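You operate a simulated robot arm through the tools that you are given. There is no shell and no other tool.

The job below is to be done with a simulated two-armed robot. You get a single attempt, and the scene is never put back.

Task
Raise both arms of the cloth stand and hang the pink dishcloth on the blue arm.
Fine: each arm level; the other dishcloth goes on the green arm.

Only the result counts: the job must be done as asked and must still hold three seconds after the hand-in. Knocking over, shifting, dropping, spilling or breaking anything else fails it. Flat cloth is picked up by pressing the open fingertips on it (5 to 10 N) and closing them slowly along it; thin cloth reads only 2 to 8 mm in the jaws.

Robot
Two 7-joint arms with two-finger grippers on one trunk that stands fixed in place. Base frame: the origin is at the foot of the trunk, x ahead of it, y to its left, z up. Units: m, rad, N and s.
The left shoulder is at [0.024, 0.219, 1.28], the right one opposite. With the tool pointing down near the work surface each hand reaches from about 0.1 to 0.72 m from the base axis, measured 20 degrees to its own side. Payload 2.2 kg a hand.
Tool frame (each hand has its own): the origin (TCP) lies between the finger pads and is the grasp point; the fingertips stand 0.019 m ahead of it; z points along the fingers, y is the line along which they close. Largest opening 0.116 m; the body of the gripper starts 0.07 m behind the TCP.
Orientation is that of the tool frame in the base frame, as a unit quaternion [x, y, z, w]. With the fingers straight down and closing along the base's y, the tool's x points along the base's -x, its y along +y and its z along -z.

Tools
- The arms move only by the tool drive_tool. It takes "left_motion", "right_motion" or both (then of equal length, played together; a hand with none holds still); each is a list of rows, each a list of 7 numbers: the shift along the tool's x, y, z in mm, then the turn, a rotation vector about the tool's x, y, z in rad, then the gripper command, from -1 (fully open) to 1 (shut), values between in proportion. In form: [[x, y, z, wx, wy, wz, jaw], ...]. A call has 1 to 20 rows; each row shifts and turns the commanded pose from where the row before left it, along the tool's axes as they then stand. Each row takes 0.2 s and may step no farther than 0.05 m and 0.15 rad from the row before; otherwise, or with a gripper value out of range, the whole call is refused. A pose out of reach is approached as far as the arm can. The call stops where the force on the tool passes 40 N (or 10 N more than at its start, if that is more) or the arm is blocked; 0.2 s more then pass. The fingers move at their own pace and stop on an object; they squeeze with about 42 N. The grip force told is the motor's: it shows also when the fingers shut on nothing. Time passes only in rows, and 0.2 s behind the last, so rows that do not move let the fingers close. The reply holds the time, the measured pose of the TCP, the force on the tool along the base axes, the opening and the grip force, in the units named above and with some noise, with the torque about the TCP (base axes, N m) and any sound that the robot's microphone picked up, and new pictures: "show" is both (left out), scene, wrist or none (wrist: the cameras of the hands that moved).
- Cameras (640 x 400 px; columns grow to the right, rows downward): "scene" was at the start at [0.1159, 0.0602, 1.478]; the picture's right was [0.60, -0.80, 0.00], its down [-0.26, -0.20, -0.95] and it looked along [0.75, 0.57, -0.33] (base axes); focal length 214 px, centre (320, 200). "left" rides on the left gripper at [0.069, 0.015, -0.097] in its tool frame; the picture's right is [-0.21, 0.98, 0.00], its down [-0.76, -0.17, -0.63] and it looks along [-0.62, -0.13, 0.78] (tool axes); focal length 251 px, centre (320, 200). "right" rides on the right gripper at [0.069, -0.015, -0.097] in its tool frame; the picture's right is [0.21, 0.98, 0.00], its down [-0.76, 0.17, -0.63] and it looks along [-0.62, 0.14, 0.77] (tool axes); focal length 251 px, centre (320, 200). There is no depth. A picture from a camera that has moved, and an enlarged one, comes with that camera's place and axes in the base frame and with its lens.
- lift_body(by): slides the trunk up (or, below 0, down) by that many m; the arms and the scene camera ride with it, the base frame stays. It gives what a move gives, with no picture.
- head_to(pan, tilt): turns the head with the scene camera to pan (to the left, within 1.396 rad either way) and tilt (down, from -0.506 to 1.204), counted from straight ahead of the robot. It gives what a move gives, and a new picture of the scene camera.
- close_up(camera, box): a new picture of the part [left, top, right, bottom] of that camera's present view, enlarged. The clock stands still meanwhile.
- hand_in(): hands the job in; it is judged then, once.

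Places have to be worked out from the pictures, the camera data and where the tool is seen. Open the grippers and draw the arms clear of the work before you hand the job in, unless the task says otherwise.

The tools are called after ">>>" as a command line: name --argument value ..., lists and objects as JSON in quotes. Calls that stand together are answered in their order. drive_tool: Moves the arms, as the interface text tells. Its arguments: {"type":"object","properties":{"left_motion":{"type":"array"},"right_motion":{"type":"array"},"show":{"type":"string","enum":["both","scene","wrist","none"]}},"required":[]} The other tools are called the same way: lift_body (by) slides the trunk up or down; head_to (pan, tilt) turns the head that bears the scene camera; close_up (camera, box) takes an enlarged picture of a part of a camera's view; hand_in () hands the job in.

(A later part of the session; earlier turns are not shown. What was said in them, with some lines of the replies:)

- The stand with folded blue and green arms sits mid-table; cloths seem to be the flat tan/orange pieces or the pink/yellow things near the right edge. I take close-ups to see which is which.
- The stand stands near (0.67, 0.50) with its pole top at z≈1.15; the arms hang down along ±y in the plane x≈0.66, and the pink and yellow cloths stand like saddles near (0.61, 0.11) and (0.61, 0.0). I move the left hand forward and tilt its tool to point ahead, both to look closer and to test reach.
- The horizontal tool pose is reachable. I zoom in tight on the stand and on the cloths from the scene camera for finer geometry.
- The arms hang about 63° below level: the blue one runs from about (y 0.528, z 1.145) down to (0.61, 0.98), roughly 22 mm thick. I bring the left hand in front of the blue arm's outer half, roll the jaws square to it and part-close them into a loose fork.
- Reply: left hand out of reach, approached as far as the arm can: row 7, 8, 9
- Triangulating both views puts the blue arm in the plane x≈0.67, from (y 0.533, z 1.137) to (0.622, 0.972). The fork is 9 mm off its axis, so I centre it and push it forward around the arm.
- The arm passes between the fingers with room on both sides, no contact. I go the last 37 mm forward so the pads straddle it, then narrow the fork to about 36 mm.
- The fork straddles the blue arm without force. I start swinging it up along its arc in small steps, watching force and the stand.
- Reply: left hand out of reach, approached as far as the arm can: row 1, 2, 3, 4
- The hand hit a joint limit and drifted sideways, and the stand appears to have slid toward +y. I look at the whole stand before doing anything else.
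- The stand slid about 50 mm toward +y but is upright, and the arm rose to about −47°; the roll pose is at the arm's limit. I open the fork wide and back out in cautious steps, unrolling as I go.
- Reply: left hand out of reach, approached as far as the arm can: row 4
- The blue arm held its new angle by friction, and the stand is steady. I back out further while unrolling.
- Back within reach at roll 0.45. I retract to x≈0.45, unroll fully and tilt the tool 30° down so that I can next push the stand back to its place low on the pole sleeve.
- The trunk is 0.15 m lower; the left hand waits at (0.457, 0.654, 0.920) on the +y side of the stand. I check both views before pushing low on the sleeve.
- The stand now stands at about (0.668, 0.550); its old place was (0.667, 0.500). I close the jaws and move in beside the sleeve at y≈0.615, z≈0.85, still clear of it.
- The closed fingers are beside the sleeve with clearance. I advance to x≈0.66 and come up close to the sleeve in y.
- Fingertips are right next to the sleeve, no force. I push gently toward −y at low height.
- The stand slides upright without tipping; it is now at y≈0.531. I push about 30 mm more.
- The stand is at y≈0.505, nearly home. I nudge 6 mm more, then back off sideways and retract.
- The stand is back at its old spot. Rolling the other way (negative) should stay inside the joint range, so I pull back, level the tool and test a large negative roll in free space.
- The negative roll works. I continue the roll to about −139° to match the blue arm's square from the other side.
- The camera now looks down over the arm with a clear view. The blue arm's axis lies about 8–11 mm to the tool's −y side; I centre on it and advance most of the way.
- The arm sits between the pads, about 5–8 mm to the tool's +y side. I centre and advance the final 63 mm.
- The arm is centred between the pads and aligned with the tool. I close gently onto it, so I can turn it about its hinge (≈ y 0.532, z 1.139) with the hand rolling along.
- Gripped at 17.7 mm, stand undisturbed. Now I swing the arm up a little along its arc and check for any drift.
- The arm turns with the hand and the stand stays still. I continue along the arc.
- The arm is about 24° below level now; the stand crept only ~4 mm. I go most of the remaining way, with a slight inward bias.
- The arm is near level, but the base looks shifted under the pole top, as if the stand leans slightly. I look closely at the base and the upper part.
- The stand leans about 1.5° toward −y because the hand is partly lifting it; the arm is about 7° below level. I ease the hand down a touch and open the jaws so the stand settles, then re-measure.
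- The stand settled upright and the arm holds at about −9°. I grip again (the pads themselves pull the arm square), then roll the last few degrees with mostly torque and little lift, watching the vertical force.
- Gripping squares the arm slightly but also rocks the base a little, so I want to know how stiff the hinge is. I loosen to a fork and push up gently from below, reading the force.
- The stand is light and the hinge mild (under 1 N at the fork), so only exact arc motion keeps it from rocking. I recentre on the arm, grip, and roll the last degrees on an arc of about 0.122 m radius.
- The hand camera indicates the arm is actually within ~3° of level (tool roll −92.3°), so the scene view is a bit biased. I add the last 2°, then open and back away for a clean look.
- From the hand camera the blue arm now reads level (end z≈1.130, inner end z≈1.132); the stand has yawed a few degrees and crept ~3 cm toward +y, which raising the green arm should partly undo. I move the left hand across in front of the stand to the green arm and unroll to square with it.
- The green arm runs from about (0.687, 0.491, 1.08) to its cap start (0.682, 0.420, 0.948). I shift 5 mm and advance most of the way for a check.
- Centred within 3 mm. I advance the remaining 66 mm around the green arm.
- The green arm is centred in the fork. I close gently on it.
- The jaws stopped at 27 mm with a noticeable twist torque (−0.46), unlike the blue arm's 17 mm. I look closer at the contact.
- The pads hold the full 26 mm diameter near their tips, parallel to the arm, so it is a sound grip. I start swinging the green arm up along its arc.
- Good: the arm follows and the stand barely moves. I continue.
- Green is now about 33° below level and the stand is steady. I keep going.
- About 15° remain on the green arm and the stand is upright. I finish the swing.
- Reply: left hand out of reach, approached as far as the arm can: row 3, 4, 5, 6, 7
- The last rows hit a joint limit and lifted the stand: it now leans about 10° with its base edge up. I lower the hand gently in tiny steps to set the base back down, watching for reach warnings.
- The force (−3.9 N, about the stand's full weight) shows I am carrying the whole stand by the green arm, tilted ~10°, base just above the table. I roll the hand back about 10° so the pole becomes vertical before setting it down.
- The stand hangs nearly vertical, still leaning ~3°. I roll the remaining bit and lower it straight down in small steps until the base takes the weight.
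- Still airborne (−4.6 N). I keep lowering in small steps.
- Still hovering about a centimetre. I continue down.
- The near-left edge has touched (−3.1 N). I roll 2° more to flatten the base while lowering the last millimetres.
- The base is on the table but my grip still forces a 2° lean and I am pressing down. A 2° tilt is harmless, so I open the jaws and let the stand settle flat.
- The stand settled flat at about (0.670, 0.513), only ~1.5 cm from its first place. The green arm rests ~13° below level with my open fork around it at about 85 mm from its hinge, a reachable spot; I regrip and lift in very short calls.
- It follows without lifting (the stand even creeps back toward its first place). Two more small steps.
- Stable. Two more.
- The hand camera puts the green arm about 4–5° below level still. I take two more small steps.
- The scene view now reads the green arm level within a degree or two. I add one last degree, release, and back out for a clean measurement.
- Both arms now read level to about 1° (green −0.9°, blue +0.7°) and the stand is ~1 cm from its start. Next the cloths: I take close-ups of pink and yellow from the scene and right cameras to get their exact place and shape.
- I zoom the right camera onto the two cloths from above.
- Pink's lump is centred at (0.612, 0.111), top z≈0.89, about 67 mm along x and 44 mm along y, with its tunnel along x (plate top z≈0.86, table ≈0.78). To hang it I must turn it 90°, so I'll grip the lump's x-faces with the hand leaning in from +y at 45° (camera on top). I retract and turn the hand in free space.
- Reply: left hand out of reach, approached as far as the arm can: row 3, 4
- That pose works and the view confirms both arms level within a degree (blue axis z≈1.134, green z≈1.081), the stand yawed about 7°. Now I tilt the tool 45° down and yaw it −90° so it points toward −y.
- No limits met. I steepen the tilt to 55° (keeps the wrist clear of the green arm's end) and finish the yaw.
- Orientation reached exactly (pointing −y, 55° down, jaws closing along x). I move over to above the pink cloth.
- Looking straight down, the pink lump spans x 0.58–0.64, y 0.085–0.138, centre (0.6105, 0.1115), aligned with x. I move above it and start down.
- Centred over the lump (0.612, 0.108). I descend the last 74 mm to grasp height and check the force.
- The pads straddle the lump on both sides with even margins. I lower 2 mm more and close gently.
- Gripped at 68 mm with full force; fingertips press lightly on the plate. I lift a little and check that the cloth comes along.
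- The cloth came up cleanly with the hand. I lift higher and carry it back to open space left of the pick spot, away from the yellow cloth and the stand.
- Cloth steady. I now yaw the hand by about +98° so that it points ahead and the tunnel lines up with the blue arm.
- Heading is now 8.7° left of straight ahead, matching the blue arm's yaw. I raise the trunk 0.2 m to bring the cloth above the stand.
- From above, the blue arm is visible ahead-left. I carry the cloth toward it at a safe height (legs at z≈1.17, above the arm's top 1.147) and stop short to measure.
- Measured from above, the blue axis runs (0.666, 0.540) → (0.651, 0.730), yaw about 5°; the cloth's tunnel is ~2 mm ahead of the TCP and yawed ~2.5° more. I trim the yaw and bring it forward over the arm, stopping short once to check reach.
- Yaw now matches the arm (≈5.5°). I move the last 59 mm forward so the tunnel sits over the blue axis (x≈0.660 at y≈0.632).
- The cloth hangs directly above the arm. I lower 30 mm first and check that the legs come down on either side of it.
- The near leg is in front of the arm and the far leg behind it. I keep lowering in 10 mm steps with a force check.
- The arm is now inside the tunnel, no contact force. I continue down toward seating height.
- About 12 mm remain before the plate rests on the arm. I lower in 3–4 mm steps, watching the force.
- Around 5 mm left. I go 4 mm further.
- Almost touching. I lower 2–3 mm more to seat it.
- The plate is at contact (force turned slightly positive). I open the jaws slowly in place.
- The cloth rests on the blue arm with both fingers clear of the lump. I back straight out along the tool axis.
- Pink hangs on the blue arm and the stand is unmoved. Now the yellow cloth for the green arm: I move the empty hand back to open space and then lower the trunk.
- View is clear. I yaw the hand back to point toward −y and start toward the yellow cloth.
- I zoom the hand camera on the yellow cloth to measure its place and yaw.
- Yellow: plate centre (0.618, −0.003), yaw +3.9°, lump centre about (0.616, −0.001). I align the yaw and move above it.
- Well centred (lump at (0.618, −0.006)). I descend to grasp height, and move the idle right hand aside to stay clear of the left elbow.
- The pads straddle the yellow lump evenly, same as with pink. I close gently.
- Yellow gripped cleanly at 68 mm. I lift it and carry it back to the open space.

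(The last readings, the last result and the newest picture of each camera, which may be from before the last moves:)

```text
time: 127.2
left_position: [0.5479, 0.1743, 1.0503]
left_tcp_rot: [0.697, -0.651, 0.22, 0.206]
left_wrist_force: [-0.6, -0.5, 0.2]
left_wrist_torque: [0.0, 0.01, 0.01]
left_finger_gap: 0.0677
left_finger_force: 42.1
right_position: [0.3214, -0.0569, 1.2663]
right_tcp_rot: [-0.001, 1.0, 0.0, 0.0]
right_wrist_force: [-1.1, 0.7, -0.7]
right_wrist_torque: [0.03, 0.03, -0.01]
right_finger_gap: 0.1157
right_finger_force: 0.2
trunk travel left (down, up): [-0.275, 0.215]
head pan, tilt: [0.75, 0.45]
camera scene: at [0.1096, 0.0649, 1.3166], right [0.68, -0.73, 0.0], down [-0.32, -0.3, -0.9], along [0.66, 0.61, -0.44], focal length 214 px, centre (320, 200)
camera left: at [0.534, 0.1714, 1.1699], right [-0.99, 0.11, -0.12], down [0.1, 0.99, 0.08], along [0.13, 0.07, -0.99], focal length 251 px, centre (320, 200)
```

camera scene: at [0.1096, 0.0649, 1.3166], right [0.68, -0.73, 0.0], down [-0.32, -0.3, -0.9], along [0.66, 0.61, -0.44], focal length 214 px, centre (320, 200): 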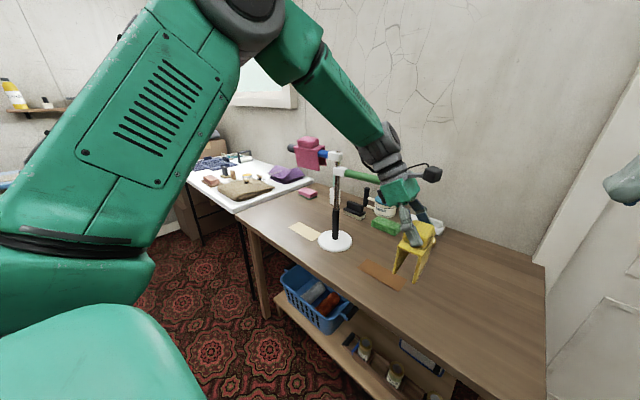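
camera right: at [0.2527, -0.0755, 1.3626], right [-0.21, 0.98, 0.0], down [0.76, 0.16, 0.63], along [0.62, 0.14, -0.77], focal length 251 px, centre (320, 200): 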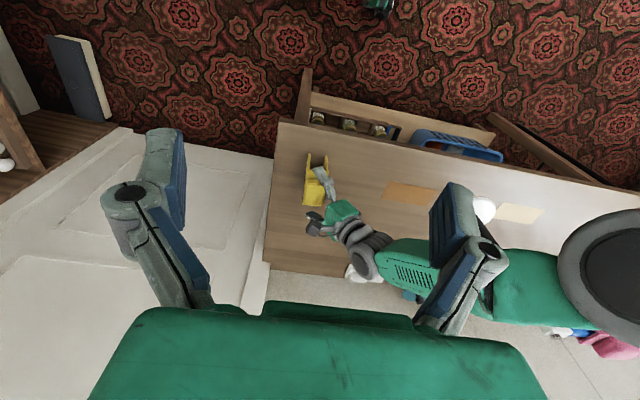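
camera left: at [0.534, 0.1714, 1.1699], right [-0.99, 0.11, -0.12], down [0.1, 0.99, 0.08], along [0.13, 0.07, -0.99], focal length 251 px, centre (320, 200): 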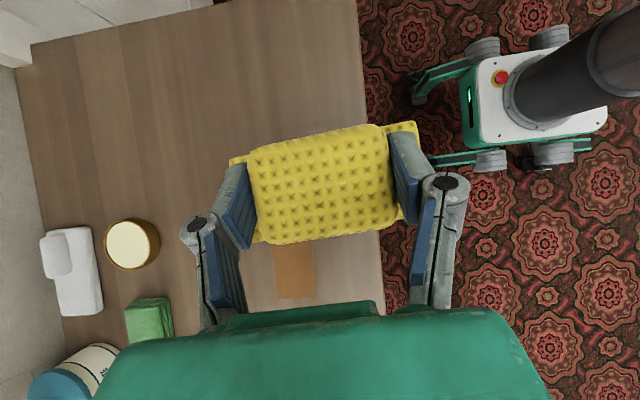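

Held steady. I continue to the open space and then yaw by about +91° for the green arm.

>>> drive_tool --left_motion '[[-27.3, 11.7, -24.2, 0, 0, 0, 0.2], [-27.3, 11.7, -24.2, 0, 0, 0, 0.2], [-27.3, 11.7, -24.2, 0, 0, 0, 0.2], [-27.3, 11.7, -24.2, 0, 0, 0, 0.2], [-27.3, 11.7, -24.2, 0, 0, 0, 0.2], [-27.3, 11.7, -24.2, 0, 0, 0, 0.2], [0, 0, 0, 0.0829, 0, -0.1184, 0.2], [0, 0, 0, 0.0829, 0, -0.1184, 0.2], [0, 0, 0, 0.0829, 0, -0.1184, 0.2], [0, 0, 0, 0.0829, 0, -0.1184, 0.2], [0, 0, 0, 0.0829, 0, -0.1184, 0.2], [0, 0, 0, 0.0829, 0, -0.1184, 0.2], [0, 0, 0, 0.0829, 0, -0.1184, 0.2], [0, 0, 0, 0.0829, 0, -0.1184, 0.2], [0, 0, 0, 0.0829, 0, -0.1184, 0.2], [0, 0, 0, 0.0829, 0, -0.1184, 0.2], [0, 0, 0, 0.0829, 0, -0.1184, 0.2], [0, 0, 0, 0, 0, 0, 0.2]]' --show "both"

```text
time: 131.0
left_position: [0.4626, 0.3856, 1.0764]
left_tcp_rot: [0.953, 0.041, 0.3, -0.013]
left_wrist_force: [-0.5, 0.4, -0.7]
left_wrist_torque: [0.04, 0.0, -0.04]
left_finger_gap: 0.068
left_finger_force: 42.6
right_position: [0.3213, -0.0568, 1.2668]
right_tcp_rot: [0.0, 1.0, 0.001, 0.0]
right_wrist_force: [-0.3, -0.1, -0.1]
right_wrist_torque: [0.0, 0.02, -0.02]
right_finger_gap: 0.116
right_finger_force: 0.1
trunk travel left (down, up): [-0.275, 0.215]
head pan, tilt: [0.75, 0.45]
camera scene: at [0.108, 0.0635, 1.3169], right [0.68, -0.73, 0.0], down [-0.32, -0.3, -0.9], along [0.66, 0.61, -0.44], focal length 214 px, centre (320, 200)
camera left: at [0.4658, 0.3696, 1.1958], right [-0.09, -0.99, -0.12], down [-0.99, 0.08, 0.08], along [-0.07, 0.13, -0.99], focal length 251 px, centre (320, 200)
```

scene: 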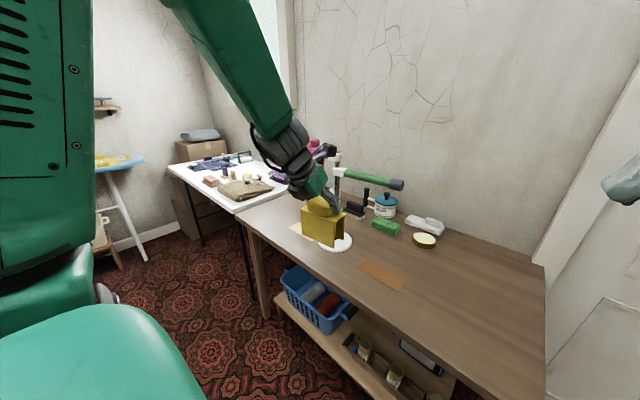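
left: 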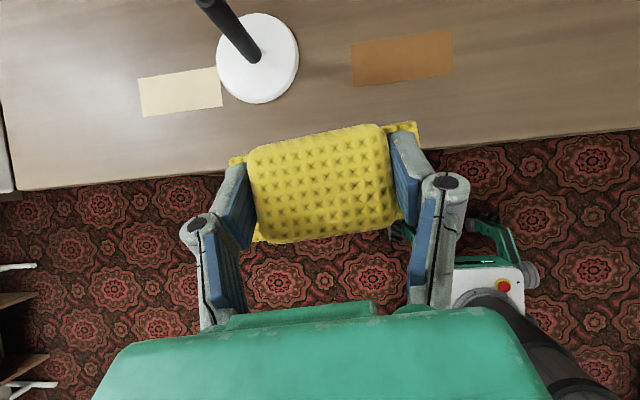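

Heading is 5°, matching the arm line. I raise the trunk 0.15 m to bring the cloth above the green arm (axis z≈1.081).

>>> lift_body --by 0.15

>>> close_up --camera "left" --box '[100, 0, 500, 250]'

>>> close_up --camera "scene" --box '[240, 130, 440, 290]'

```text
time: 132.7
left_position: [0.4633, 0.3848, 1.2259]
left_tcp_rot: [0.953, 0.042, 0.299, -0.013]
left_wrist_force: [0.8, 0.0, -0.7]
left_wrist_torque: [-0.01, -0.03, 0.01]
left_finger_gap: 0.0678
left_finger_force: 42.1
right_position: [0.3217, -0.0561, 1.4173]
right_tcp_rot: [0.0, 1.0, 0.0, -0.001]
right_wrist_force: [-0.1, 0.4, -0.2]
right_wrist_torque: [0.0, 0.01, 0.0]
right_finger_gap: 0.116
right_finger_force: 0.1
trunk travel left (down, up): [-0.425, 0.065]
head pan, tilt: [0.75, 0.45]
```

```text
1.60 times, centred on (300, 125) of left
camera zoom: at [0.4661, 0.3704, 1.3454], right [-0.09, -0.99, -0.12], down [-0.99, 0.08, 0.09], along [-0.07, 0.13, -0.99], focal length 402 px, centre (352, 320)
```

zoom: 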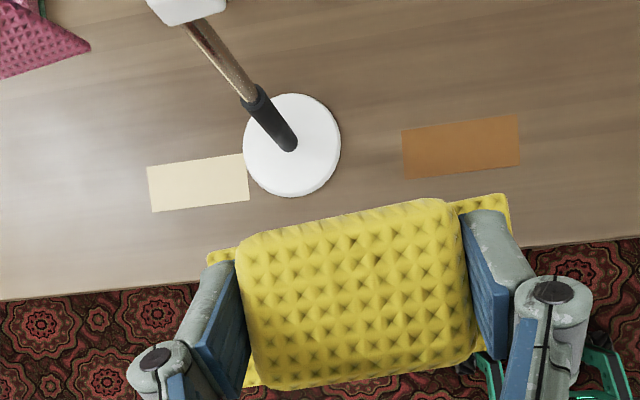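

```text
2.50 times, centred on (340, 210) of scene
camera zoom: at [0.1085, 0.0644, 1.4667], right [0.68, -0.73, 0.0], down [-0.32, -0.3, -0.9], along [0.66, 0.61, -0.44], focal length 536 px, centre (270, 175)
```

zoom: 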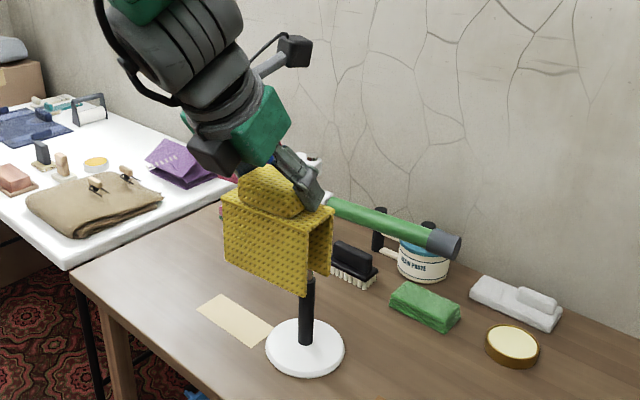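

I bring the cloth forward part-way to measure the green arm from above.

>>> drive_tool --left_motion '[[24.2, 6.6, 16.9, 0, 0, 0, 0.2], [24.2, 6.6, 16.9, 0, 0, 0, 0.2], [24.2, 6.6, 16.9, 0, 0, 0, 0.2], [0, 0, 0, 0, 0, 0, 0.2]]' --show "none"

>>> close_up --camera "left" --box '[120, 0, 520, 250]'

```text
time: 133.7
left_position: [0.5538, 0.3758, 1.2265]
left_tcp_rot: [0.953, 0.041, 0.3, -0.013]
left_wrist_force: [1.1, 0.3, -0.4]
left_wrist_torque: [0.0, -0.01, -0.04]
left_finger_gap: 0.068
left_finger_force: 42.2
right_position: [0.3201, -0.0567, 1.4172]
right_tcp_rot: [0.0, 1.0, 0.001, 0.0]
right_wrist_force: [0.0, 0.2, -0.4]
right_wrist_torque: [-0.02, -0.02, -0.01]
right_finger_gap: 0.1159
right_finger_force: 0.1
trunk travel left (down, up): [-0.425, 0.065]
head pan, tilt: [0.75, 0.45]
```

```text
1.60 times, centred on (320, 125) of left
camera zoom: at [0.5551, 0.3597, 1.3456], right [-0.09, -0.99, -0.12], down [-0.99, 0.08, 0.08], along [-0.07, 0.13, -0.99], focal length 402 px, centre (320, 320)
```

zoom: 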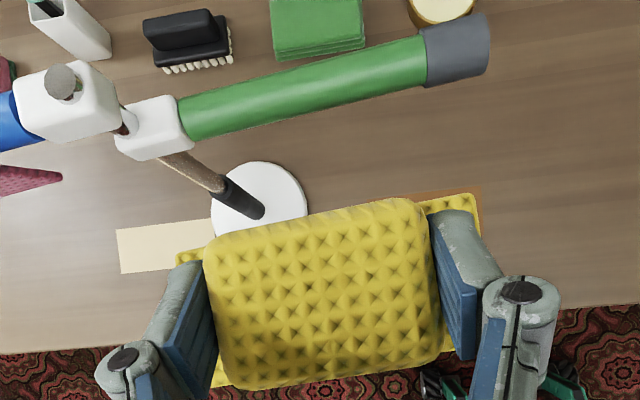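

The green axis runs (0.677, 0.470) → (0.689, 0.313), yaw ≈4.5°, matching the cloth. I move forward so the tunnel is over it at y≈0.385, x≈0.683.

>>> drive_tool --left_motion '[[21.4, 0.4, 15, 0, 0, 0, 0.2], [21.4, 0.4, 15, 0, 0, 0, 0.2], [21.4, 0.4, 15, 0, 0, 0, 0.2], [21.4, 0.4, 15, 0, 0, 0, 0.2], [21.3, 0.4, 14.9, 0, 0, 0, 0.2], [0, 0, 0, 0, 0, 0, 0.2]]' --show "wrist"

>>> close_up --camera "scene" --box '[310, 150, 438, 230]'

```text
time: 135.1
left_position: [0.6844, 0.383, 1.2252]
left_tcp_rot: [0.953, 0.041, 0.301, -0.013]
left_wrist_force: [0.4, 0.0, -0.7]
left_wrist_torque: [0.03, 0.0, -0.01]
left_finger_gap: 0.068
left_finger_force: 43.0
right_position: [0.3192, -0.0567, 1.4177]
right_tcp_rot: [0.0, 1.0, 0.0, 0.001]
right_wrist_force: [-0.6, -0.6, 0.3]
right_wrist_torque: [0.02, -0.03, -0.02]
right_finger_gap: 0.116
right_finger_force: 0.1
trunk travel left (down, up): [-0.425, 0.065]
head pan, tilt: [0.75, 0.45]
camera left: at [0.6865, 0.3667, 1.345], right [-0.09, -0.99, -0.12], down [-0.99, 0.08, 0.08], along [-0.07, 0.13, -0.99], focal length 251 px, centre (320, 200)
```

left: 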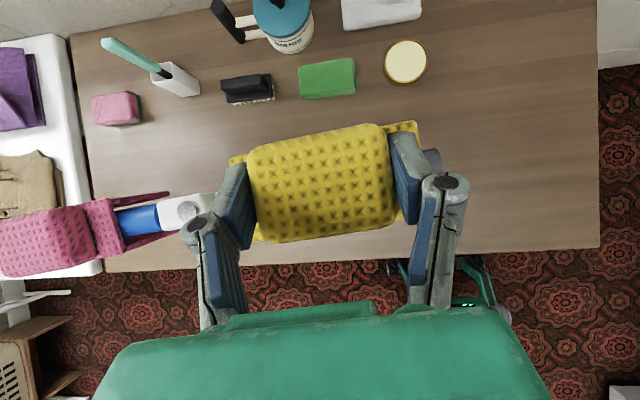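

```text
5.00 times, centred on (374, 190) of scene
camera zoom: at [0.1091, 0.0646, 1.4668], right [0.68, -0.73, 0.0], down [-0.32, -0.3, -0.9], along [0.66, 0.61, -0.44], focal length 1072 px, centre (50, 250)
```

zoom: 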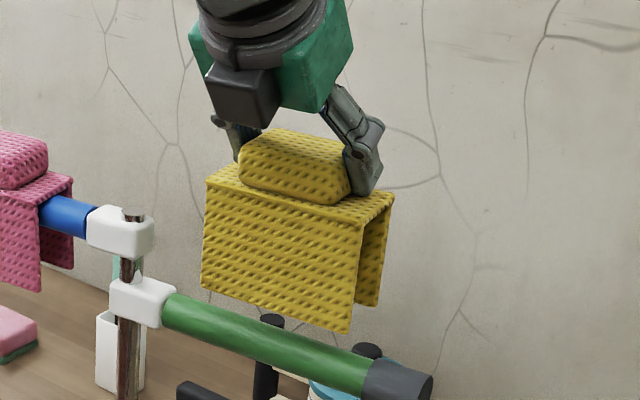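

Cloth is above the green arm. I lower 30 mm and check the legs against the arm.

>>> drive_tool --left_motion '[[-5.7, 0, 8.2, 0, 0, 0, 0.2], [-5.7, 0, 8.2, 0, 0, 0, 0.2], [-5.7, 0, 8.2, 0, 0, 0, 0.2], [-5.7, 0, 8.2, 0, 0, 0, 0.2], [0, 0, 0, 0, 0, 0, 0.2]]' --show "none"

>>> close_up --camera "scene" --box '[330, 165, 410, 215]'

```text
time: 136.3
left_position: [0.6836, 0.3836, 1.1866]
left_tcp_rot: [0.953, 0.041, 0.301, -0.013]
left_wrist_force: [-0.9, -0.4, -0.5]
left_wrist_torque: [0.03, 0.0, 0.02]
left_finger_gap: 0.0679
left_finger_force: 42.2
right_position: [0.3206, -0.0552, 1.4167]
right_tcp_rot: [0.001, 1.0, 0.001, 0.001]
right_wrist_force: [-0.5, 0.0, 0.3]
right_wrist_torque: [-0.04, -0.02, -0.01]
right_finger_gap: 0.1161
right_finger_force: 0.0
trunk travel left (down, up): [-0.425, 0.065]
head pan, tilt: [0.75, 0.45]
```

```text
8.00 times, centred on (370, 190) of scene
camera zoom: at [0.1098, 0.0644, 1.4668], right [0.68, -0.73, 0.0], down [-0.32, -0.3, -0.9], along [0.66, 0.61, -0.44], focal length 1716 px, centre (-80, 280)
```

zoom: 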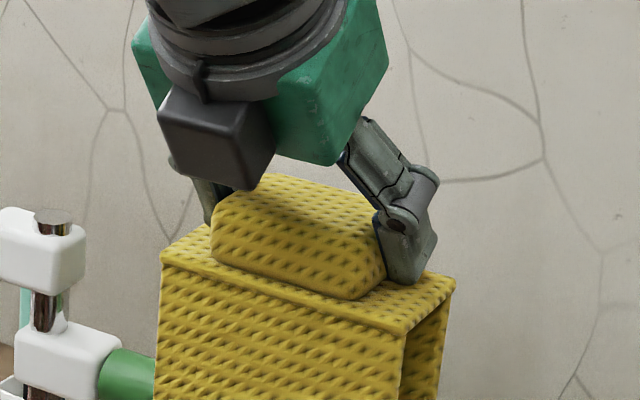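

>>> close_up --camera "scene" --box '[335, 185, 415, 235]'

```text
8.00 times, centred on (375, 210) of scene
camera zoom: at [0.1098, 0.0644, 1.4668], right [0.68, -0.73, 0.0], down [-0.32, -0.3, -0.9], along [0.66, 0.61, -0.44], focal length 1716 px, centre (-120, 120)
```

zoom: 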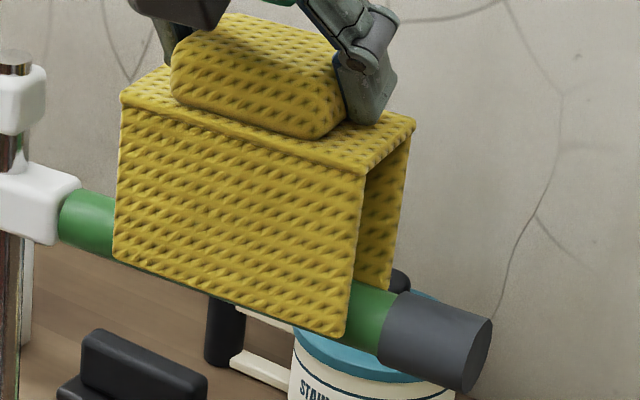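

The near leg is in front and the far leg behind the green arm. I continue lowering with force checks.

>>> drive_tool --left_motion '[[-5.7, 0, 8.2, 0, 0, 0, 0.2], [-5.7, 0, 8.2, 0, 0, 0, 0.2], [-5.7, 0, 8.2, 0, 0, 0, 0.2], [0, 0, 0, 0, 0, 0, 0.2]]' --show "none"

>>> close_up --camera "scene" --box '[335, 185, 415, 235]'

```text
time: 137.3
left_position: [0.6843, 0.3823, 1.1553]
left_tcp_rot: [0.953, 0.041, 0.299, -0.012]
left_wrist_force: [0.5, 0.2, -0.6]
left_wrist_torque: [-0.02, -0.01, -0.01]
left_finger_gap: 0.0679
left_finger_force: 41.9
right_position: [0.3218, -0.0564, 1.4165]
right_tcp_rot: [-0.001, 1.0, 0.001, 0.0]
right_wrist_force: [0.4, 0.3, -0.8]
right_wrist_torque: [-0.01, -0.03, 0.01]
right_finger_gap: 0.1161
right_finger_force: 0.1
trunk travel left (down, up): [-0.425, 0.065]
head pan, tilt: [0.75, 0.45]
```

```text
8.00 times, centred on (375, 210) of scene
camera zoom: at [0.1102, 0.0644, 1.4667], right [0.68, -0.73, 0.0], down [-0.32, -0.3, -0.9], along [0.66, 0.61, -0.44], focal length 1716 px, centre (-120, 120)
```

zoom: 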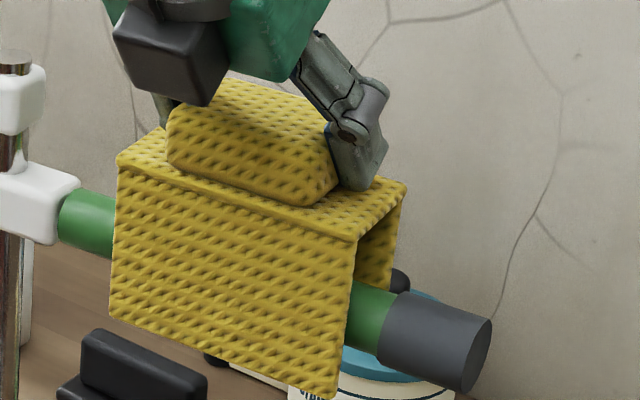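

About 20 mm to go. I lower 14 mm, then finish in small steps.

>>> drive_tool --left_motion '[[-4, 0, 5.7, 0, 0, 0, 0.2], [-4, 0, 5.7, 0, 0, 0, 0.2], [0, 0, 0, 0, 0, 0, 0.2]]' --show "none"

>>> close_up --camera "scene" --box '[335, 185, 415, 235]'

```text
time: 138.1
left_position: [0.6828, 0.3824, 1.1397]
left_tcp_rot: [0.953, 0.041, 0.301, -0.013]
left_wrist_force: [0.2, 0.2, -0.5]
left_wrist_torque: [0.01, -0.02, -0.02]
left_finger_gap: 0.0679
left_finger_force: 42.2
right_position: [0.3219, -0.0557, 1.4164]
right_tcp_rot: [0.0, 1.0, 0.0, 0.0]
right_wrist_force: [0.7, -0.1, 0.2]
right_wrist_torque: [0.0, 0.02, -0.01]
right_finger_gap: 0.1161
right_finger_force: 0.0
trunk travel left (down, up): [-0.425, 0.065]
head pan, tilt: [0.75, 0.45]
```

```text
8.00 times, centred on (375, 210) of scene
camera zoom: at [0.11, 0.0645, 1.4667], right [0.68, -0.73, 0.0], down [-0.32, -0.3, -0.9], along [0.66, 0.61, -0.44], focal length 1716 px, centre (-120, 120)
```

zoom: 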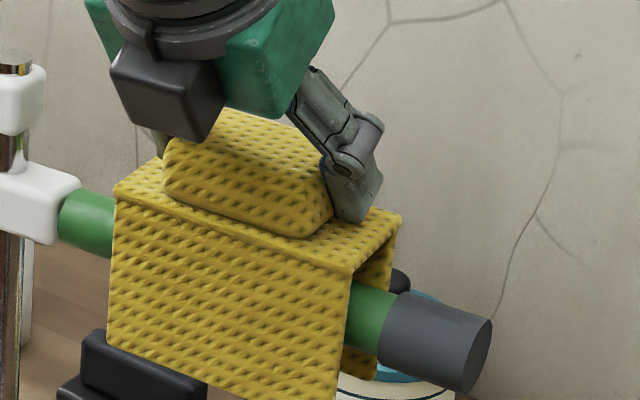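

Roughly 6–8 mm left. I go down 5 mm more.

>>> drive_tool --left_motion '[[-1.5, 0, 2.1, 0, 0, 0, 0.2], [-1.5, 0, 2.1, 0, 0, 0, 0.2], [0, 0, 0, 0, 0, 0, 0.2]]' --show "none"

>>> close_up --camera "scene" --box '[355, 195, 403, 225]'

```text
time: 138.9
left_position: [0.6846, 0.3827, 1.1343]
left_tcp_rot: [0.953, 0.04, 0.299, -0.012]
left_wrist_force: [0.5, -0.9, -0.1]
left_wrist_torque: [-0.02, -0.02, -0.01]
left_finger_gap: 0.0679
left_finger_force: 41.6
right_position: [0.3205, -0.0558, 1.4166]
right_tcp_rot: [0.0, 1.0, 0.001, 0.0]
right_wrist_force: [-0.2, -0.3, -0.2]
right_wrist_torque: [0.0, 0.01, 0.02]
right_finger_gap: 0.1159
right_finger_force: 0.0
trunk travel left (down, up): [-0.425, 0.065]
head pan, tilt: [0.75, 0.45]
```

```text
13.33 times, centred on (379, 210) of scene
camera zoom: at [0.1101, 0.0645, 1.4667], right [0.68, -0.73, 0.0], down [-0.32, -0.3, -0.9], along [0.66, 0.61, -0.44], focal length 2860 px, centre (-467, 67)
```

zoom: 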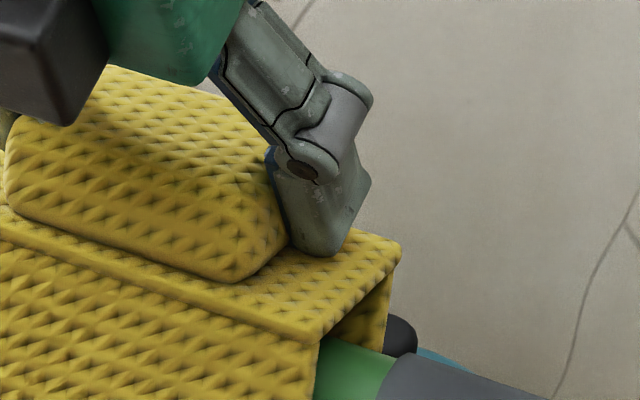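

Nearly seated. Two more millimetres and check the force and arm.

>>> drive_tool --left_motion '[[-0.6, 0, 0.8, 0, 0, 0, 0.2], [-0.6, 0, 0.8, 0, 0, 0, 0.2], [0, 0, 0, 0, 0, 0, 0.2], [0, 0, 0, 0, 0, 0, 0.2]]' --show "none"

>>> close_up --camera "scene" --box '[355, 195, 403, 225]'

>>> close_up --camera "scene" --box '[280, 150, 440, 260]'

```text
time: 139.9
left_position: [0.6843, 0.382, 1.1344]
left_tcp_rot: [0.953, 0.041, 0.299, -0.013]
left_wrist_force: [0.9, 0.3, -1.1]
left_wrist_torque: [-0.02, 0.01, 0.01]
left_finger_gap: 0.0676
left_finger_force: 42.4
right_position: [0.3222, -0.0554, 1.4165]
right_tcp_rot: [0.0, 1.0, 0.0, 0.0]
right_wrist_force: [-0.2, -0.1, 0.2]
right_wrist_torque: [-0.01, -0.01, 0.0]
right_finger_gap: 0.1162
right_finger_force: 0.0
trunk travel left (down, up): [-0.425, 0.065]
head pan, tilt: [0.75, 0.45]
```

```text
13.33 times, centred on (379, 210) of scene
camera zoom: at [0.1102, 0.0645, 1.4667], right [0.68, -0.73, 0.0], down [-0.32, -0.3, -0.9], along [0.66, 0.61, -0.44], focal length 2860 px, centre (-467, 67)
```

zoom: 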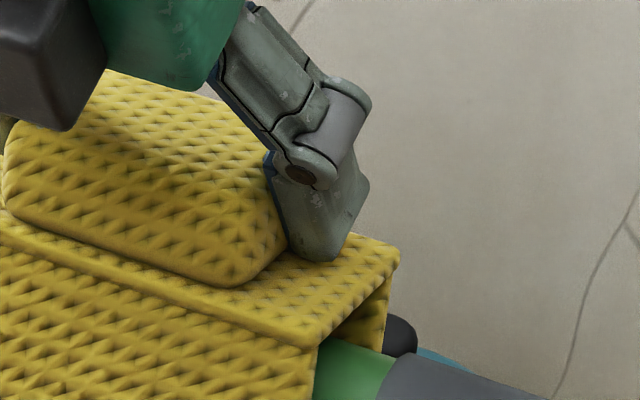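

```text
3.64 times, centred on (360, 205) of scene
camera zoom: at [0.1102, 0.0645, 1.4667], right [0.68, -0.73, 0.0], down [-0.32, -0.3, -0.9], along [0.66, 0.61, -0.44], focal length 780 px, centre (174, 182)
```

zoom: 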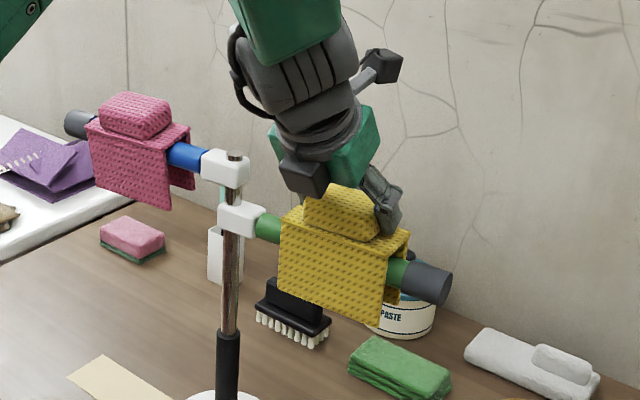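

Still no contact force. I go 2 mm more.

>>> drive_tool --left_motion '[[-0.7, 0, 1, 0, 0, 0, 0.2], [-0.7, 0, 1, 0, 0, 0, 0.2], [0, 0, 0, 0, 0, 0, 0.2], [0, 0, 0, 0, 0, 0, 0.2]]' --show "none"

>>> close_up --camera "scene" --box '[355, 195, 403, 225]'

```text
time: 140.9
left_position: [0.6842, 0.3825, 1.1309]
left_tcp_rot: [0.953, 0.041, 0.299, -0.013]
left_wrist_force: [-0.4, 0.7, 0.1]
left_wrist_torque: [0.01, 0.01, 0.0]
left_finger_gap: 0.068
left_finger_force: 42.0
right_position: [0.3208, -0.0558, 1.4174]
right_tcp_rot: [0.0, 1.0, 0.001, 0.0]
right_wrist_force: [0.5, -0.5, 0.0]
right_wrist_torque: [0.01, 0.04, 0.04]
right_finger_gap: 0.116
right_finger_force: 0.1
trunk travel left (down, up): [-0.425, 0.065]
head pan, tilt: [0.75, 0.45]
```

```text
13.33 times, centred on (379, 210) of scene
camera zoom: at [0.1102, 0.0645, 1.4667], right [0.68, -0.73, 0.0], down [-0.32, -0.3, -0.9], along [0.66, 0.61, -0.44], focal length 2860 px, centre (-467, 67)
```

zoom: 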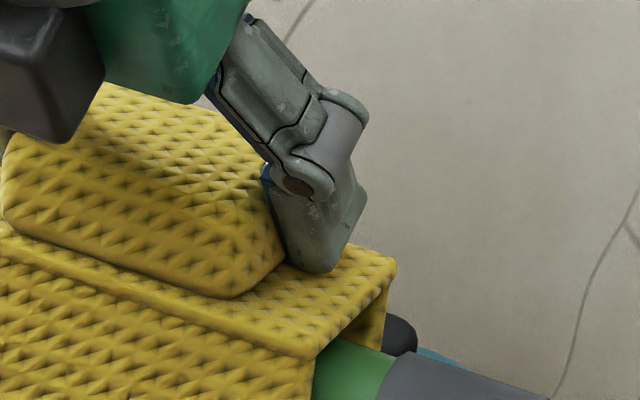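

Force has gone to zero, so it is essentially resting. I open slowly.

>>> drive_tool --left_motion '[[-0.6, 0, 0.8, 0, 0, 0, 0.2], [0, 0, 0, 0, 0, 0, -0.05], [0, 0, 0, 0, 0, 0, -0.2], [0, 0, 0, 0, 0, 0, -0.3], [0, 0, 0, 0, 0, 0, -0.45], [0, 0, 0, 0, 0, 0, -0.55], [0, 0, 0, 0, 0, 0, -0.55]]' --show "wrist"

>>> close_up --camera "scene" --box '[280, 150, 440, 260]'

```text
time: 142.5
left_position: [0.6845, 0.3827, 1.1308]
left_tcp_rot: [0.953, 0.041, 0.3, -0.013]
left_wrist_force: [0.0, -0.5, 0.5]
left_wrist_torque: [0.01, 0.0, -0.02]
left_finger_gap: 0.0901
left_finger_force: 0.0
right_position: [0.3212, -0.0567, 1.4167]
right_tcp_rot: [-0.001, 1.0, 0.002, 0.001]
right_wrist_force: [0.1, -0.3, -0.7]
right_wrist_torque: [0.03, -0.02, 0.02]
right_finger_gap: 0.1159
right_finger_force: 0.1
trunk travel left (down, up): [-0.425, 0.065]
head pan, tilt: [0.75, 0.45]
camera left: at [0.6862, 0.3674, 1.2508], right [-0.09, -0.99, -0.12], down [-0.99, 0.08, 0.09], along [-0.07, 0.13, -0.99], focal length 251 px, centre (320, 200)
```

left: 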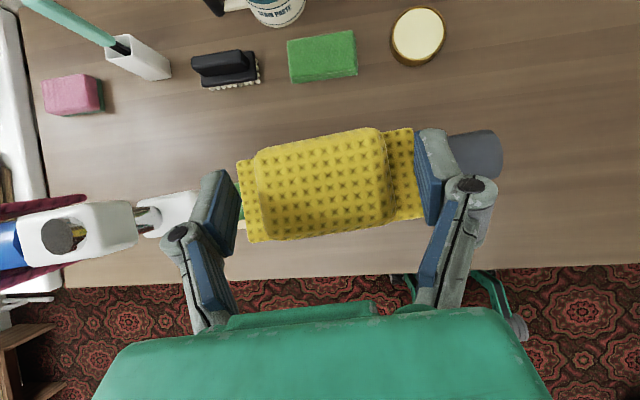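

```text
3.64 times, centred on (360, 205) of scene
camera zoom: at [0.1101, 0.0644, 1.4667], right [0.68, -0.73, 0.0], down [-0.32, -0.3, -0.9], along [0.66, 0.61, -0.44], focal length 780 px, centre (174, 182)
```

zoom: 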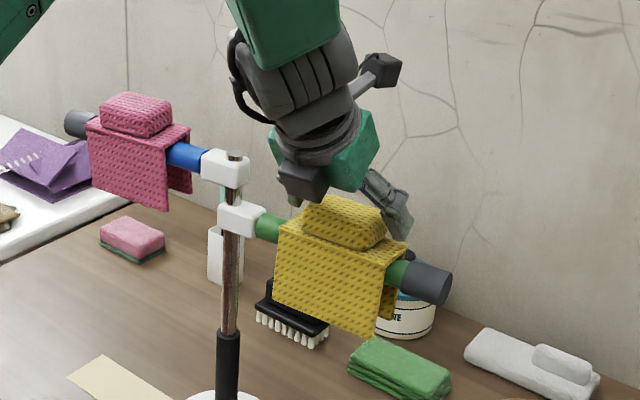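

Yellow rests on the green arm. I back out along the tool axis.

>>> drive_tool --left_motion '[[0, 0, -15, 0, 0, 0, -0.55], [0, 0, -25, 0, 0, 0, -0.55], [0, 0, -30, 0, 0, 0, -0.55], [0, 0, -35, 0, 0, 0, -0.55], [0, 0, -40, 0, 0, 0, -0.55], [0, 0, -40, 0, 0, 0, -0.55], [0, 0, 0, 0, 0, 0, -0.55]]' --show "both"

>>> close_up --camera "scene" --box '[280, 150, 440, 260]'

>>> close_up --camera "left" --box '[80, 0, 480, 250]'

```text
time: 144.1
left_position: [0.5798, 0.3732, 1.2823]
left_tcp_rot: [0.953, 0.04, 0.299, -0.013]
left_wrist_force: [0.0, 0.3, -0.1]
left_wrist_torque: [-0.01, 0.02, -0.01]
left_finger_gap: 0.0899
left_finger_force: 0.1
right_position: [0.3215, -0.0576, 1.4173]
right_tcp_rot: [0.0, 1.0, 0.001, 0.0]
right_wrist_force: [0.6, 0.8, -0.2]
right_wrist_torque: [-0.03, 0.03, -0.03]
right_finger_gap: 0.116
right_finger_force: 0.1
trunk travel left (down, up): [-0.425, 0.065]
head pan, tilt: [0.75, 0.45]
camera scene: at [0.1097, 0.0632, 1.4667], right [0.68, -0.73, 0.0], down [-0.32, -0.3, -0.9], along [0.66, 0.61, -0.44], focal length 214 px, centre (320, 200)
camera left: at [0.5818, 0.3578, 1.4016], right [-0.09, -0.99, -0.12], down [-0.99, 0.08, 0.09], along [-0.08, 0.13, -0.99], focal length 251 px, centre (320, 200)
```

scene: 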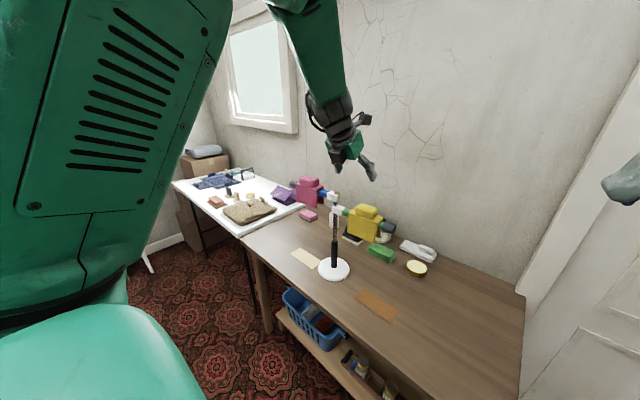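
left: 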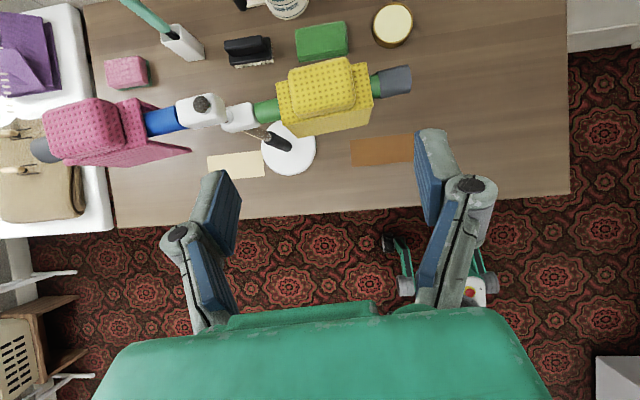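

```text
3.64 times, centred on (360, 205) of scene
camera zoom: at [0.1097, 0.0632, 1.4667], right [0.68, -0.73, 0.0], down [-0.32, -0.3, -0.9], along [0.66, 0.61, -0.44], focal length 780 px, centre (174, 182)
```

zoom: 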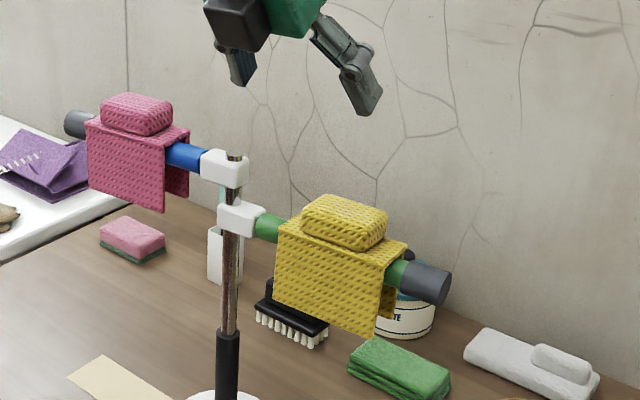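

```text
1.60 times, centred on (280, 125) of left
camera zoom: at [0.5818, 0.3578, 1.4016], right [-0.09, -0.99, -0.12], down [-0.99, 0.08, 0.09], along [-0.08, 0.13, -0.99], focal length 402 px, centre (384, 320)
```

zoom: 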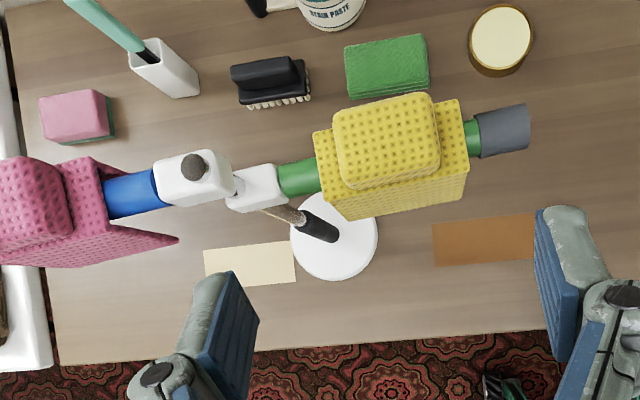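

Both cloths hang on their arms and nothing else has moved. I retract the hand and take a level look at both arms with the hand camera to verify they stayed level under load.

>>> drive_tool --left_motion '[[-25.7, -14.5, -18, 0, 0, 0, -0.55], [-25.7, -14.5, -18, 0, 0, 0, -0.55], [-25.7, -14.5, -18, 0, 0, 0, -0.55], [-25.7, -14.5, -18, 0, 0, 0, -0.55], [0, 0, 0, 0, 0.137, 0, -0.55], [0, 0, 0, 0, 0.137, 0, -0.55], [0, 0, 0, 0, 0.137, 0, -0.55], [0, 0, 0, 0, 0.137, 0, -0.55], [0, 0, 0, 0, 0.137, 0, -0.55], [0, 0, 0, 0, 0.137, 0, -0.55], [0, 0, 0, 0, 0.137, 0, -0.55], [0, 0, 0, 0, 0, 0, -0.55]]' --show "wrist"

>>> lift_body --by -0.15

>>> close_up --camera "left" --box '[0, 0, 480, 300]'

```text
time: 146.7
left_position: [0.4747, 0.4351, 1.2884]
left_tcp_rot: [0.706, 0.03, 0.706, -0.03]
left_wrist_force: [-0.6, -0.2, 0.2]
left_wrist_torque: [-0.03, 0.06, 0.03]
left_finger_gap: 0.0899
left_finger_force: 0.1
left hand out of reach, approached as far as the arm can: row 9, 10, 11
right_position: [0.3208, -0.0568, 1.4167]
right_tcp_rot: [-0.001, 1.0, 0.002, 0.001]
right_wrist_force: [0.2, -0.6, 0.0]
right_wrist_torque: [-0.03, 0.0, -0.01]
right_finger_gap: 0.1157
right_finger_force: 0.1
trunk travel left (down, up): [-0.425, 0.065]
head pan, tilt: [0.75, 0.45]
camera left: at [0.3796, 0.4116, 1.3586], right [0.08, -0.97, -0.21], down [-0.64, 0.11, -0.76], along [0.76, 0.2, -0.62], focal length 251 px, centre (320, 200)
```

left: 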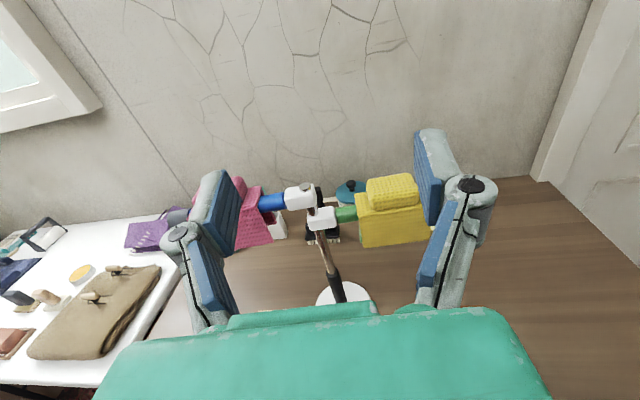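

```text
time: 148.5
left_position: [0.4749, 0.4356, 1.1388]
left_tcp_rot: [0.707, 0.03, 0.706, -0.03]
left_wrist_force: [0.6, -0.4, 0.2]
left_wrist_torque: [-0.01, -0.05, -0.03]
left_finger_gap: 0.0899
left_finger_force: 0.0
right_position: [0.3209, -0.0576, 1.2667]
right_tcp_rot: [0.0, 1.0, 0.001, 0.0]
right_wrist_force: [0.7, 0.3, 0.0]
right_wrist_torque: [-0.02, 0.01, -0.03]
right_finger_gap: 0.116
right_finger_force: 0.0
trunk travel left (down, up): [-0.275, 0.215]
head pan, tilt: [0.75, 0.45]
```

```text
1.33 times, centred on (240, 150) of left
camera zoom: at [0.3798, 0.4112, 1.2088], right [0.08, -0.97, -0.21], down [-0.65, 0.11, -0.76], along [0.76, 0.2, -0.62], focal length 335 px, centre (427, 267)
```

zoom: 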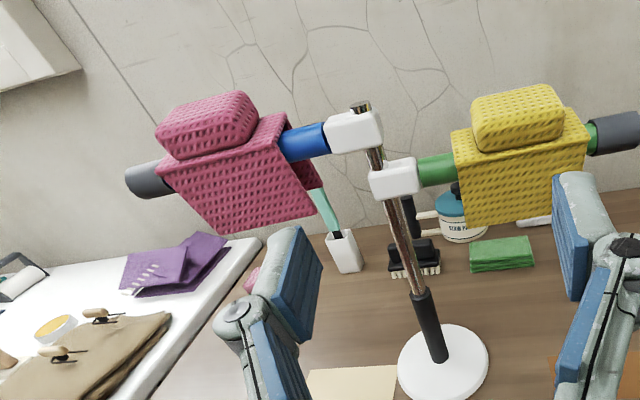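

Under load both arms still read level (blue about +0.9°, green −0.3°). I draw the hand up and back, well clear of the stand, and take a last look.

>>> lift_body --by 0.15

>>> drive_tool --left_motion '[[20, 0, -20, 0, 0, 0, -1], [20, 0, -20, 0, 0, 0, -1], [20, 0, -20, 0, 0, 0, -1], [0, 0, 0, 0, 0, 0, -1], [0, 0, 0, 0, 0, 0, -1]]' --show "both"

>>> close_up --camera "scene" --box '[220, 140, 460, 310]'

```text
time: 150.2
left_position: [0.4747, 0.4334, 1.2884]
left_tcp_rot: [0.707, 0.03, 0.706, -0.03]
left_wrist_force: [-0.1, -1.0, -0.3]
left_wrist_torque: [0.0, 0.05, -0.01]
left_finger_gap: 0.0899
left_finger_force: 0.0
right_position: [0.3216, -0.0561, 1.4164]
right_tcp_rot: [-0.001, 1.0, 0.001, 0.0]
right_wrist_force: [0.5, -0.7, -0.3]
right_wrist_torque: [0.0, 0.01, -0.01]
right_finger_gap: 0.1161
right_finger_force: 0.0
trunk travel left (down, up): [-0.425, 0.065]
head pan, tilt: [0.75, 0.45]
```

```text
time: 151.4
left_position: [0.4527, 0.4525, 1.3556]
left_tcp_rot: [0.708, 0.029, 0.705, -0.029]
left_wrist_force: [-0.2, -0.7, 0.2]
left_wrist_torque: [0.0, 0.02, -0.01]
left_finger_gap: 0.1161
left_finger_force: 0.1
left hand out of reach, approached as far as the arm can: row 1, 2, 3
right_position: [0.3216, -0.0542, 1.4162]
right_tcp_rot: [0.001, 1.0, 0.001, 0.0]
right_wrist_force: [0.3, 0.7, -0.2]
right_wrist_torque: [0.0, -0.02, -0.02]
right_finger_gap: 0.1161
right_finger_force: 0.0
trunk travel left (down, up): [-0.425, 0.065]
head pan, tilt: [0.75, 0.45]
camera scene: at [0.1086, 0.0649, 1.4668], right [0.68, -0.73, 0.0], down [-0.32, -0.3, -0.9], along [0.66, 0.61, -0.44], focal length 214 px, centre (320, 200)
camera left: at [0.3578, 0.4297, 1.4263], right [0.08, -0.97, -0.21], down [-0.65, 0.11, -0.75], along [0.76, 0.2, -0.62], focal length 251 px, centre (320, 200)
```

scene: 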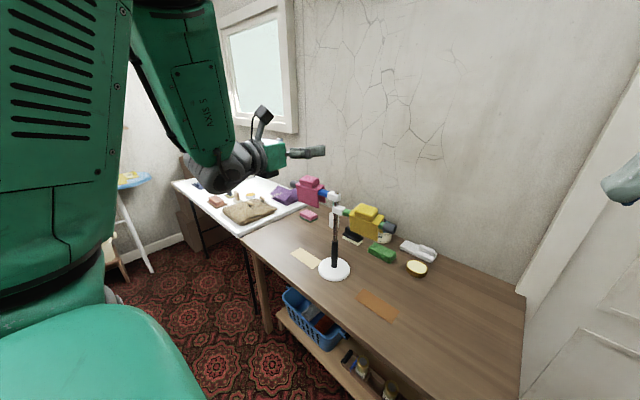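
left: 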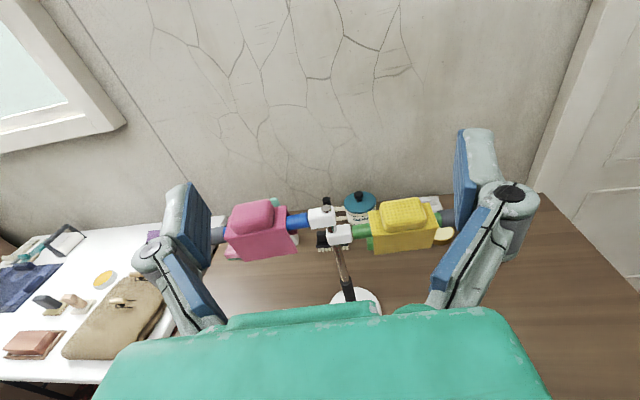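

```text
2.35 times, centred on (340, 225) of scene
camera zoom: at [0.1086, 0.0649, 1.4668], right [0.68, -0.73, 0.0], down [-0.32, -0.3, -0.9], along [0.66, 0.61, -0.44], focal length 505 px, centre (273, 141)
```

zoom: 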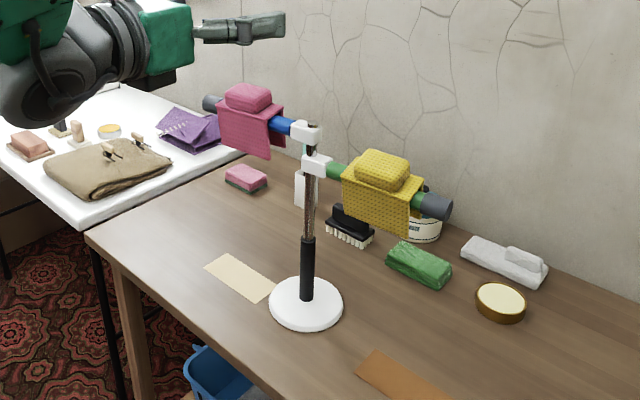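

Pink hangs on the blue arm and yellow on the green, both arms are level, the stand is upright and nothing else was disturbed. Both grippers are open and clear of the work, so I hand in.

>>> hand_in

```text
The job is handed in.
```

I raised both arms of the stand. The pink dishcloth hangs on the blue arm and the yellow one on the green arm. I've handed the job in and haven't been told the result.

- **Level:** with the cloths on, the blue arm read about +0.9° and the green about −0.3°.
- **Stand shifted:** early on, my hand hit a joint limit and slid the stand about 5 cm toward +y. I pushed it most of the way back. Later, while I was raising the green arm, the stand was lifted right off the table and tilted about 10°. I set it back down upright. It ended about 1 cm from where it started and is turned by up to about 8°.
- **Everything else:** nothing was knocked over or dropped, and nothing else on the table looks moved. The stand's base did pass over the edge of the beige sheet during that first slide, but the sheet stayed where it was.

The grippers are open and both arms are clear of the work.
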